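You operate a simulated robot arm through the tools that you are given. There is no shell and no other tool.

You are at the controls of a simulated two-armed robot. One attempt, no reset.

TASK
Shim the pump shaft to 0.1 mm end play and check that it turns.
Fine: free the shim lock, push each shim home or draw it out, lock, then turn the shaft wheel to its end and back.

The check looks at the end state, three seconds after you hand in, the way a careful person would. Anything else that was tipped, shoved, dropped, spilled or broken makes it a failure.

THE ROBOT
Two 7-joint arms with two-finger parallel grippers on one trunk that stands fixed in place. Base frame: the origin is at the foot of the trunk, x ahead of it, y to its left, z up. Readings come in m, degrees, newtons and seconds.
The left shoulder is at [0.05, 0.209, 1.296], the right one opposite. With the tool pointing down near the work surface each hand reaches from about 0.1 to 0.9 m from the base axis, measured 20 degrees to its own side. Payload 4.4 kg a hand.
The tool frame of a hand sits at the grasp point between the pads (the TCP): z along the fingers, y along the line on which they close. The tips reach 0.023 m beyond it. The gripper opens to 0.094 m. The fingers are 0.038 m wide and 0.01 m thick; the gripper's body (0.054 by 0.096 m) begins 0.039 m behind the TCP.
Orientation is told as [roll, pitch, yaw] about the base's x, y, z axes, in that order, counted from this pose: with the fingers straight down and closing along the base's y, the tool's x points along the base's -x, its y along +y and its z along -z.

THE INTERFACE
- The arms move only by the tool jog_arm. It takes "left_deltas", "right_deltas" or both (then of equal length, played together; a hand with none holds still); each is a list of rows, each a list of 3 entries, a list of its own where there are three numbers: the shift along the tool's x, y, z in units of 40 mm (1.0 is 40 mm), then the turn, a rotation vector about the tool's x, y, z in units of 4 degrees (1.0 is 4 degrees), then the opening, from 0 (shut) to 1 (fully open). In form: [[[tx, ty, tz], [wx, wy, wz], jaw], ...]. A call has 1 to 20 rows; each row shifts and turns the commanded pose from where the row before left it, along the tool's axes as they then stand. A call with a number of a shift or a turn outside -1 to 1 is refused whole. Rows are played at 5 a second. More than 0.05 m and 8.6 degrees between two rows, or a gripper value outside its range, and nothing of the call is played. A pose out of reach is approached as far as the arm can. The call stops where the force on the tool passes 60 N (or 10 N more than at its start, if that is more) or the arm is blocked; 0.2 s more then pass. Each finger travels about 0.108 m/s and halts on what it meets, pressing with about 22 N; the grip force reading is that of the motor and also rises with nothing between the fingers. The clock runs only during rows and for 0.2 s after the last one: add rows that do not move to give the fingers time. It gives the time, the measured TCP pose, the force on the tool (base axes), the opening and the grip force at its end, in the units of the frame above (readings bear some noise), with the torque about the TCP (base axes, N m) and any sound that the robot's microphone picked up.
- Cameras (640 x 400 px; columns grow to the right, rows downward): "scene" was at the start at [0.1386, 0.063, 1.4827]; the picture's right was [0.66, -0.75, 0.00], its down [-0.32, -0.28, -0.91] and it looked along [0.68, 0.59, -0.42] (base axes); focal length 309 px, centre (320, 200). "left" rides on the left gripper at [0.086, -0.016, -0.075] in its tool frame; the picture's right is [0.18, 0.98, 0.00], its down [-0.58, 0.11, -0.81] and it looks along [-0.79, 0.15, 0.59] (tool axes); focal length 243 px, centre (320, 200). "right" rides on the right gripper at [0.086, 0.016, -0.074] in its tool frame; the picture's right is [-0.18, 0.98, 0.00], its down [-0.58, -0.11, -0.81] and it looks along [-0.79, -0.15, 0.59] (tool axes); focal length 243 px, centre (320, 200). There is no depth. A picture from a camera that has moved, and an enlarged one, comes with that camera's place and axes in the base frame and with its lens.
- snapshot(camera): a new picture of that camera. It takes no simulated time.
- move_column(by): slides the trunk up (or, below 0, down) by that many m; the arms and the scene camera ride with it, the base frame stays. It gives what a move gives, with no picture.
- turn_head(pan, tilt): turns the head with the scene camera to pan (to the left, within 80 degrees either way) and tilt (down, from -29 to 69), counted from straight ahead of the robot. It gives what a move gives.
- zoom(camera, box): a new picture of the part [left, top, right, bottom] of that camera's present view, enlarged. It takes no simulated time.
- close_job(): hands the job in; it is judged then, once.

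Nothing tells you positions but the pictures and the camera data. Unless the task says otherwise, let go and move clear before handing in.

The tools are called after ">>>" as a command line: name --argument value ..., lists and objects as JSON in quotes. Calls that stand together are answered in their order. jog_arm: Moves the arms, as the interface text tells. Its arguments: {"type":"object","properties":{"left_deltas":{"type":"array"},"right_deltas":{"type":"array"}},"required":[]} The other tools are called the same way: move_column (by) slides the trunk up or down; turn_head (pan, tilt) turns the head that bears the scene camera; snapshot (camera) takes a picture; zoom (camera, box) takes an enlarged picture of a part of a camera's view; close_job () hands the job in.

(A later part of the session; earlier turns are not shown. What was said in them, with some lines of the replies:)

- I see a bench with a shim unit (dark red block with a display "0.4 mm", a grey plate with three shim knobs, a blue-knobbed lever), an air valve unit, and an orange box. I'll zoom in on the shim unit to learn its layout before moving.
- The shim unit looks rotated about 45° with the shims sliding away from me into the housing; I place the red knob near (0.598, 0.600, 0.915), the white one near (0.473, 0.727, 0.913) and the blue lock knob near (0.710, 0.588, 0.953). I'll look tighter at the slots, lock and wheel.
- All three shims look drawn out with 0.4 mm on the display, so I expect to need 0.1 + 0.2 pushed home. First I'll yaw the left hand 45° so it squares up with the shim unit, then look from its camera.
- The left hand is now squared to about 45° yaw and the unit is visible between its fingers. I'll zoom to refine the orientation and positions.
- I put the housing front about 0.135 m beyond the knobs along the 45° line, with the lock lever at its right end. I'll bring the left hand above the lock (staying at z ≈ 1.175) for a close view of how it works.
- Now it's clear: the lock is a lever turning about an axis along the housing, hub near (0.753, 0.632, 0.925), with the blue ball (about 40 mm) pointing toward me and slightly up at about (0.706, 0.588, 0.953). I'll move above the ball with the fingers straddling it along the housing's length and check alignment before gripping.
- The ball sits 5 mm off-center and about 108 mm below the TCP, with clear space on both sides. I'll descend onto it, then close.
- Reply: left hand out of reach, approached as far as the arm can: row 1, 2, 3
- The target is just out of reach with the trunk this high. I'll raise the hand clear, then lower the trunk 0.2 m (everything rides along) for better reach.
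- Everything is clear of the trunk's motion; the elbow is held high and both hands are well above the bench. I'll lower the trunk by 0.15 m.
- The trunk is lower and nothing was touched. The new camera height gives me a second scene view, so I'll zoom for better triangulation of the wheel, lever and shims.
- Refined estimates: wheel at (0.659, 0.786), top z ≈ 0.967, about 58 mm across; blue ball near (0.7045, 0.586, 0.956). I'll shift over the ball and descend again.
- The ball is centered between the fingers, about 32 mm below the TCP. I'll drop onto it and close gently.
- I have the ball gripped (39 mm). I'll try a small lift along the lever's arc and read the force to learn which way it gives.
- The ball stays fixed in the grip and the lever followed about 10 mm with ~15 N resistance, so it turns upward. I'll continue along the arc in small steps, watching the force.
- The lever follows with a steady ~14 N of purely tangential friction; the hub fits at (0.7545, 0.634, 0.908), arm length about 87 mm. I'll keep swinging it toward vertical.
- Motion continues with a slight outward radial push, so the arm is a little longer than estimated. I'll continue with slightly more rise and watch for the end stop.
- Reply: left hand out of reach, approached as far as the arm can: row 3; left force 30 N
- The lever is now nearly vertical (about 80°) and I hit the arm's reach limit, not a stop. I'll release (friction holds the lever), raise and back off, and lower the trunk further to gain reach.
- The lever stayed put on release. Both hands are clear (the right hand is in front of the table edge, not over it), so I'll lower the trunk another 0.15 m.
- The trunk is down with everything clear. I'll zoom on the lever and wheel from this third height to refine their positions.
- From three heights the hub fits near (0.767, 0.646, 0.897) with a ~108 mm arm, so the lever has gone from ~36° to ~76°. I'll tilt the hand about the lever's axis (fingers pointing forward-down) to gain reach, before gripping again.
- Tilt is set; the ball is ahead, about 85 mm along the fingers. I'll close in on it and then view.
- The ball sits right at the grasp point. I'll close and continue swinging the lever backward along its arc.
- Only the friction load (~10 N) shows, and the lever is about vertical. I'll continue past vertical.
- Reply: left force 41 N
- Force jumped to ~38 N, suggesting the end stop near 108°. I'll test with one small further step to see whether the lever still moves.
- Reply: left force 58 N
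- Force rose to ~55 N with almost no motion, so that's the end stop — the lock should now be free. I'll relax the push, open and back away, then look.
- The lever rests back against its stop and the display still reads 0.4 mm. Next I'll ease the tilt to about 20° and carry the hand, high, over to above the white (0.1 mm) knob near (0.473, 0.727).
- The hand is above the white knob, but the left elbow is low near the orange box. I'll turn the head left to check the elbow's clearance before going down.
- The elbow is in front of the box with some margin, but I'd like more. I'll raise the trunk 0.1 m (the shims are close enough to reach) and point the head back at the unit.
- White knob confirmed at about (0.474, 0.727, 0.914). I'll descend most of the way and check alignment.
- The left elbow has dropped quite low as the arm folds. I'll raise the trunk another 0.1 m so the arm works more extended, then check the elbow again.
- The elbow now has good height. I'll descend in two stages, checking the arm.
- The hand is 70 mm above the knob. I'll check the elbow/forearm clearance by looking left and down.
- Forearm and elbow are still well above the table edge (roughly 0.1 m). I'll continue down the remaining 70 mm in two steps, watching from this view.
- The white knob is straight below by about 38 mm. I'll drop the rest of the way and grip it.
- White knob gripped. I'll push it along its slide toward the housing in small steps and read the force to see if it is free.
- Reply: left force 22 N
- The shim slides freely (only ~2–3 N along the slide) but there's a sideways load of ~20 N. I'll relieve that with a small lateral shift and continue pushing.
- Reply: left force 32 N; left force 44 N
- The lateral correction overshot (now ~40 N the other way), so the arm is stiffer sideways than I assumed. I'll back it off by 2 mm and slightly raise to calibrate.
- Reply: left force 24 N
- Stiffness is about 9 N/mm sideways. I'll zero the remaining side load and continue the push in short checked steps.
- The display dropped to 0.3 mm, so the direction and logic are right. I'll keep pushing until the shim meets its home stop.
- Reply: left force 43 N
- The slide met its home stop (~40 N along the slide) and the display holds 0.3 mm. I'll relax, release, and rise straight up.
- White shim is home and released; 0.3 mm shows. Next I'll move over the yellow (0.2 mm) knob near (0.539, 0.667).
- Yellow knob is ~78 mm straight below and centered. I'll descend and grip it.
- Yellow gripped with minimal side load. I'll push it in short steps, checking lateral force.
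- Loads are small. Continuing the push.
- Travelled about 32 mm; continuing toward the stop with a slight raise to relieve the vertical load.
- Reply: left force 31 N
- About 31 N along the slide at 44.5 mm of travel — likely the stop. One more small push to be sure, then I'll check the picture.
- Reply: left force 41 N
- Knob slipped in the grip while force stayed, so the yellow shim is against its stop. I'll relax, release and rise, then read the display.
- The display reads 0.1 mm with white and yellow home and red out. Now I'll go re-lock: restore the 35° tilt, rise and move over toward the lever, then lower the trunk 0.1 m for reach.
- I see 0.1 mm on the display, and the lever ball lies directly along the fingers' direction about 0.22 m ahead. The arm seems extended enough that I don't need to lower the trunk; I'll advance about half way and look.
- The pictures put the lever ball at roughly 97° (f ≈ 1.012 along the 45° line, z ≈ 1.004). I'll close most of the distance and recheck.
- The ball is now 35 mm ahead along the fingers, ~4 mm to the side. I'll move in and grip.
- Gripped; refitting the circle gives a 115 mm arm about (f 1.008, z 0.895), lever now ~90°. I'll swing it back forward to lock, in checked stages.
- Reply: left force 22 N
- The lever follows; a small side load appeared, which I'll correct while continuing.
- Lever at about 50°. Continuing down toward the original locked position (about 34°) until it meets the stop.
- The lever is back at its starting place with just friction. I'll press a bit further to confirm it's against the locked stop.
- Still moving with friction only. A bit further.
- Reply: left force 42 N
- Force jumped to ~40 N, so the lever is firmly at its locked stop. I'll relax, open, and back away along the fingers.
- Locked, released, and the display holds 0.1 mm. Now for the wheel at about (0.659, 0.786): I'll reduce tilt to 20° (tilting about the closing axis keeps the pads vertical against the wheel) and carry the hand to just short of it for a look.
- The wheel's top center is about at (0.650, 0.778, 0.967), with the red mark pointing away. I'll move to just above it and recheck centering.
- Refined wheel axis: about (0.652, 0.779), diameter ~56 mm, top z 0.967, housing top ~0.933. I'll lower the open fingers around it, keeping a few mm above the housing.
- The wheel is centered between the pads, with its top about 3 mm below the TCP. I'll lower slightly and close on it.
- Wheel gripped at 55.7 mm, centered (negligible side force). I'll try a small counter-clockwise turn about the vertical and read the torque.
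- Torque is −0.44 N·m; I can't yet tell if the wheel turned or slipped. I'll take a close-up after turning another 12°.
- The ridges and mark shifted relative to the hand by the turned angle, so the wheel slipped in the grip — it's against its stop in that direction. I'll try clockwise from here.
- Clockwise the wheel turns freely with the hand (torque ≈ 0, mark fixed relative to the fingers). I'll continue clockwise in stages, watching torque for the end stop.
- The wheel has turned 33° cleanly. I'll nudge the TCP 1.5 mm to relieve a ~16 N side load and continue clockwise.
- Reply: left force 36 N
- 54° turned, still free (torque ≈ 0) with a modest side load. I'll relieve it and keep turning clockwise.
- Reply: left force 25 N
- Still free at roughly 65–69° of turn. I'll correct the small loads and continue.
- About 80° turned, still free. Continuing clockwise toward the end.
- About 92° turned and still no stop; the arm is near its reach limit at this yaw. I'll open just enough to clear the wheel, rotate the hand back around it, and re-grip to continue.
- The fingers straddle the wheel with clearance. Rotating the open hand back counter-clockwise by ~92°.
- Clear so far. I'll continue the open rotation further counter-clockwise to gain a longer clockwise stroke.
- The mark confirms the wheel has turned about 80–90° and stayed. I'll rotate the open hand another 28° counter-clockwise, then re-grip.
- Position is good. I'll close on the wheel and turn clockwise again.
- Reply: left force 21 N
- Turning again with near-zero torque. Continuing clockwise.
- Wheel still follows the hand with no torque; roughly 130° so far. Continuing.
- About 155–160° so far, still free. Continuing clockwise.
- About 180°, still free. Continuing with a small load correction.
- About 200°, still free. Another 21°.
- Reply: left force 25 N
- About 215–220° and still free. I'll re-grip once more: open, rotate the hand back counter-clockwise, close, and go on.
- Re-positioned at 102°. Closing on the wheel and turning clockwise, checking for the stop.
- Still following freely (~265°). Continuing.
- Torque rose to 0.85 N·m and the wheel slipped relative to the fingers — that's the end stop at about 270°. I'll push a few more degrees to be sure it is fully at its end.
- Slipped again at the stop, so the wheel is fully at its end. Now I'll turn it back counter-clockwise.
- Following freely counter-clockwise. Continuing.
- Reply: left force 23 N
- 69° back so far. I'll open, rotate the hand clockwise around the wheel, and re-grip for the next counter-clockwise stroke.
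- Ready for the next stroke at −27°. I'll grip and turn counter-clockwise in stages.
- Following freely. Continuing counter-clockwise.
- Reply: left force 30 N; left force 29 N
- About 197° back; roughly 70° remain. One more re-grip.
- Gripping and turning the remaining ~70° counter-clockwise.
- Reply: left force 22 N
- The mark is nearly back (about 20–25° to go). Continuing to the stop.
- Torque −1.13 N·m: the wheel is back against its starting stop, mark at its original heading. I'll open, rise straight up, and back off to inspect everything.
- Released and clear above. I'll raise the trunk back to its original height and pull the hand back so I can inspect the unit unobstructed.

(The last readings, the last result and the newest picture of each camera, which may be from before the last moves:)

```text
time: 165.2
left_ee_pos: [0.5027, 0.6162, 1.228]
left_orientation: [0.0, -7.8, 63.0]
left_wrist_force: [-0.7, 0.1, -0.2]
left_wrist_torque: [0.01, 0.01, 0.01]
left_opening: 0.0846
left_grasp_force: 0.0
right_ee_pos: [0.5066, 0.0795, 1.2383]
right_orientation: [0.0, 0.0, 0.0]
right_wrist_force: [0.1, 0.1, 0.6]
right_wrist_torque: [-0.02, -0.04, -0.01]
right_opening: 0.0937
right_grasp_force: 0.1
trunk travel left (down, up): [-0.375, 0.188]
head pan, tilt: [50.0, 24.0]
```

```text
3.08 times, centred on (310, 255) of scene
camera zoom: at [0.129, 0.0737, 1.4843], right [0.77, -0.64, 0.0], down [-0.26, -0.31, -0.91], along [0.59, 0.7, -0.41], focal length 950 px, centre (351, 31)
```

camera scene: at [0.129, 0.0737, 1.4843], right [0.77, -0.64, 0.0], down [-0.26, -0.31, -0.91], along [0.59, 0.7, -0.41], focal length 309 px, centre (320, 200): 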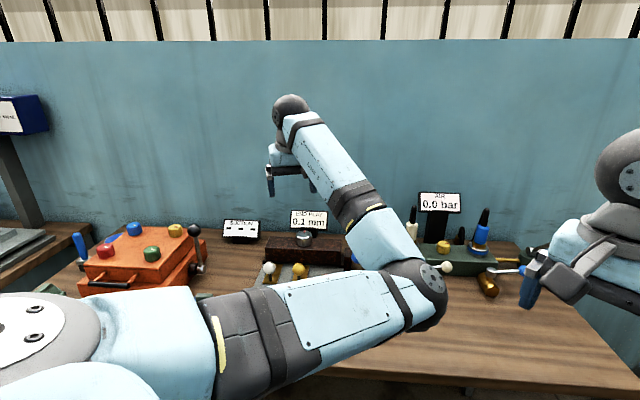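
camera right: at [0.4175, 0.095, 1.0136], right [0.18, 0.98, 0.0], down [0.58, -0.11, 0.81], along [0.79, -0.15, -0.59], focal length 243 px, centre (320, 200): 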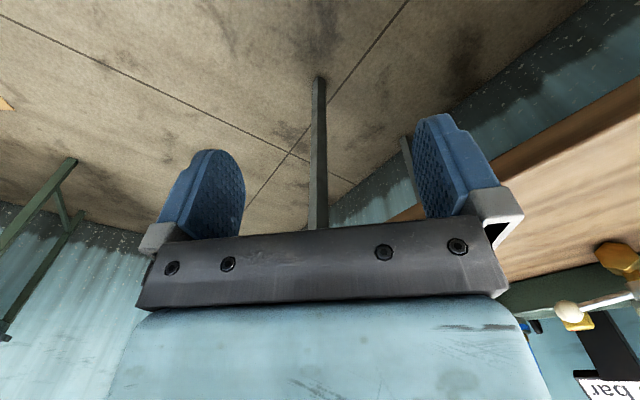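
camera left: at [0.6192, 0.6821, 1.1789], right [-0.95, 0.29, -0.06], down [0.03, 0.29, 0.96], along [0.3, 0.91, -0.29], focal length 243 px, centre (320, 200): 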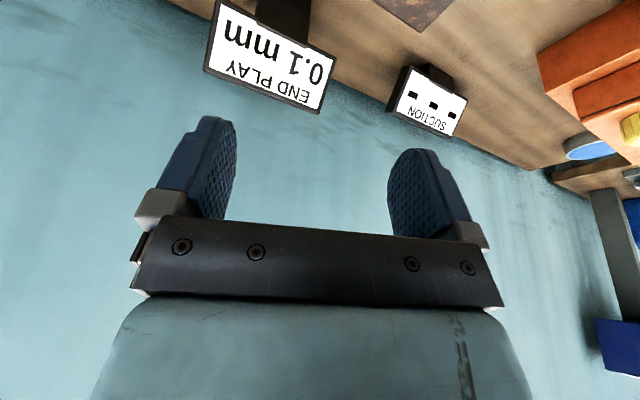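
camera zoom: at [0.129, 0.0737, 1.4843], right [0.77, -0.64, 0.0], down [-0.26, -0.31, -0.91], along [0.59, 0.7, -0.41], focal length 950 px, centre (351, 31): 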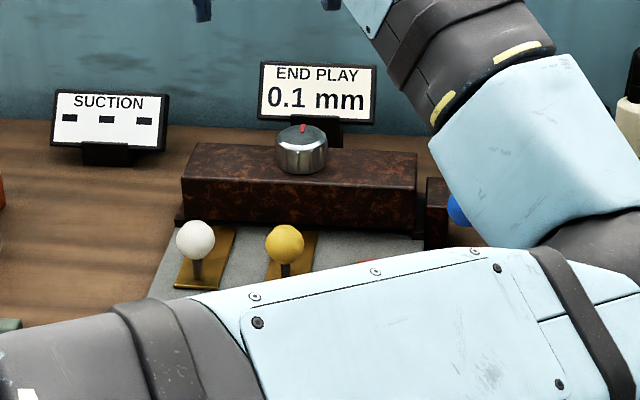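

The elbow has swung inward, fairly near the right hand, so I won't retreat further that way. I'll inspect the unit with the wrist camera instead.

>>> snapshot --camera "left"

>>> snapshot --camera "right"

```text
taken
camera left: at [0.4722, 0.5234, 1.2905], right [-0.96, 0.28, -0.02], down [0.12, 0.46, 0.88], along [0.26, 0.84, -0.48], focal length 243 px, centre (320, 200)
```

left: 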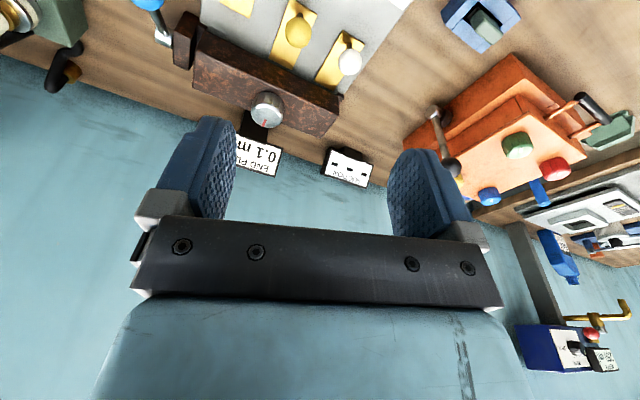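

```text
taken
camera right: at [0.4181, 0.0955, 1.3132], right [0.18, 0.98, 0.0], down [0.58, -0.11, 0.81], along [0.79, -0.15, -0.59], focal length 243 px, centre (320, 200)
```

right: 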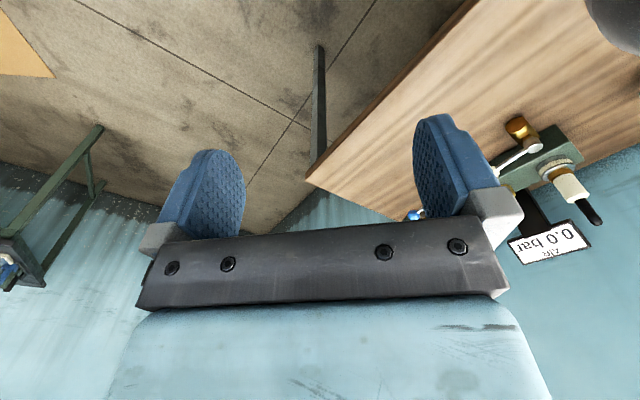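

The elbow is visible but clear of the right hand. I'll retrace slightly outward and turn the hand back to face the unit squarely for the final inspection.

>>> jog_arm --left_deltas '[[[-0.5, -0.4, -0.5], [0, 0, 0.9], 0.9], [[-0.5, -0.4, -0.5], [0, 0, 0.9], 0.9], [[-0.3, -0.4, -0.5], [0, 0, 0.9], 0.9], [[0, -0.4, -0.4], [0, 0, 0.9], 0.9], [[0, 0, 0], [0, 0, 0.9], 0.9], [[0, 0, 0], [0, 0, 0], 0.9]]'

>>> snapshot --camera "left"

>>> snapshot --camera "scene"

```text
time: 166.6
left_ee_pos: [0.5762, 0.6165, 1.3117]
left_orientation: [2.5, -7.5, 44.8]
left_wrist_force: [0.3, -0.8, 0.5]
left_wrist_torque: [-0.01, -0.01, -0.03]
left_opening: 0.0849
left_grasp_force: 0.1
right_ee_pos: [0.5053, 0.0785, 1.238]
right_orientation: [0.0, 0.0, 0.0]
right_wrist_force: [-0.8, -0.7, -0.1]
right_wrist_torque: [0.02, -0.01, 0.05]
right_opening: 0.0939
right_grasp_force: 0.0
trunk travel left (down, up): [-0.375, 0.188]
head pan, tilt: [50.0, 24.0]
```

```text
taken
camera left: at [0.5222, 0.5363, 1.3733], right [-0.83, 0.56, 0.02], down [0.28, 0.38, 0.88], along [0.49, 0.73, -0.48], focal length 243 px, centre (320, 200)
```

left: 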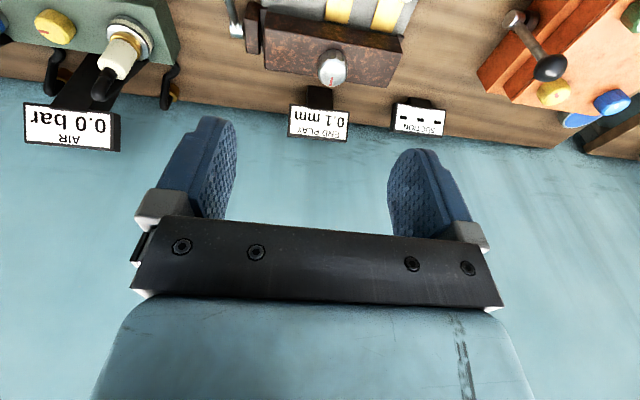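

```text
taken
camera scene: at [0.1285, 0.0729, 1.4844], right [0.77, -0.64, 0.0], down [-0.26, -0.31, -0.91], along [0.59, 0.7, -0.41], focal length 309 px, centre (320, 200)
```

scene: 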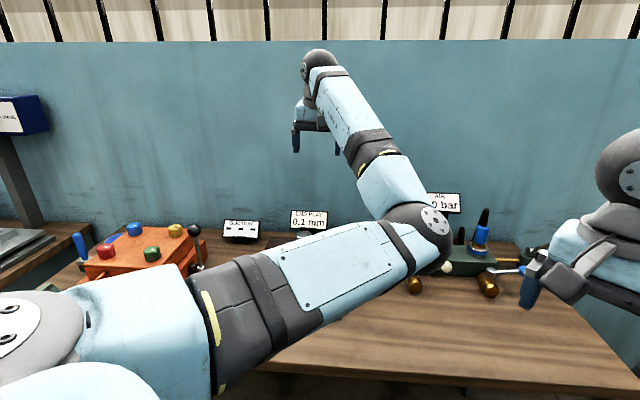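

I'll pitch the hand so the wrist camera looks further down at the shim unit.

>>> jog_arm --left_deltas '[[[0, 0, 0], [0, 1.0, 0], 0.9], [[0, 0, 0], [0, 1.0, 0], 0.9], [[0, 0, 0], [0, 1.0, 0], 0.9], [[0, 0, 0], [0, 1.0, 0], 0.9], [[0, 0, 0], [0, 1.0, 0], 0.9], [[0, 0, 0], [0, 0, 0], 0.9]]'

>>> snapshot --camera "left"

>>> zoom --camera "left" --box '[210, 0, 430, 180]'

```text
time: 168.0
left_ee_pos: [0.5775, 0.6184, 1.3111]
left_orientation: [2.5, 12.5, 45.7]
left_wrist_force: [0.5, -0.3, 0.4]
left_wrist_torque: [0.01, -0.02, 0.02]
left_opening: 0.0845
left_grasp_force: 0.1
right_ee_pos: [0.5059, 0.079, 1.2379]
right_orientation: [0.0, 0.1, 0.0]
right_wrist_force: [-0.1, 0.2, 0.2]
right_wrist_torque: [0.02, 0.0, -0.01]
right_opening: 0.0941
right_grasp_force: 0.1
trunk travel left (down, up): [-0.375, 0.188]
head pan, tilt: [50.0, 24.0]
```

```text
taken
camera left: at [0.5418, 0.5553, 1.4019], right [-0.82, 0.56, 0.08], down [0.47, 0.58, 0.66], along [0.33, 0.58, -0.74], focal length 243 px, centre (320, 200)
```

left: 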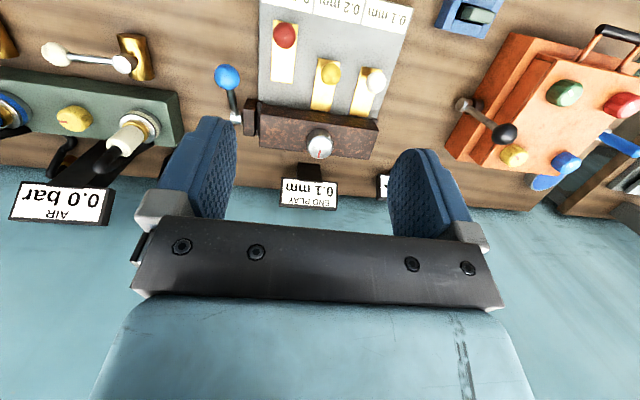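

```text
2.22 times, centred on (320, 90) of left
camera zoom: at [0.5418, 0.5553, 1.4019], right [-0.82, 0.56, 0.08], down [0.47, 0.58, 0.66], along [0.33, 0.58, -0.74], focal length 539 px, centre (320, 444)
```

zoom: 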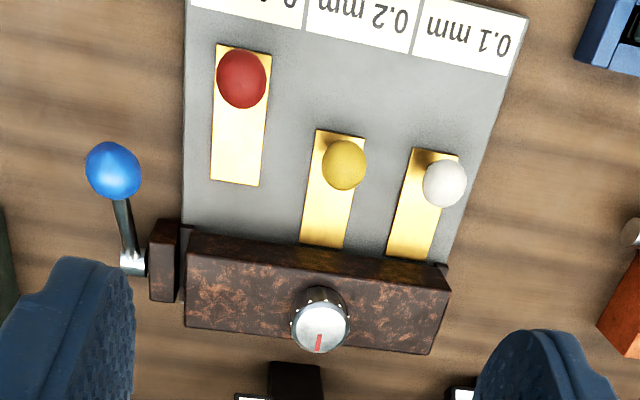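

Final inspection: the white (0.1) and yellow (0.2) shims are home against the housing and the red (0.4) is drawn out. The lock lever is at its forward stop, the wheel's mark is back at its start, and the display reads 0.1 mm. Both hands are open and clear and nothing else looks disturbed, so I'll hand the job in.

>>> close_job

```text
The job is handed in.
```

I've handed in the job: the pump shaft is shimmed to 0.1 mm end play and the wheel turned freely to its end and back. I don't have the result of the check.

- **Shims:** the 0.1 mm and 0.2 mm shims are pushed home against their stops. The 0.4 mm shim stays drawn out. The display went from 0.4 mm to 0.1 mm.
- **Lock:** I swung the lever to its free stop, set the shims, then swung it back to its locked stop and let go.
- **Shaft wheel:** it turned clockwise about 270° to its end with almost no torque. I then turned it back to its starting stop, and the mark is where it began. Each direction took several re-grips.
- **Surroundings:** in the last pictures nothing else on the bench looks moved or touched. The left hand is open and about 0.3 m above the unit. The right hand was never moved on its own.

The wheel slipped in the fingers at both stops; that is how I confirmed it was fully at each end.
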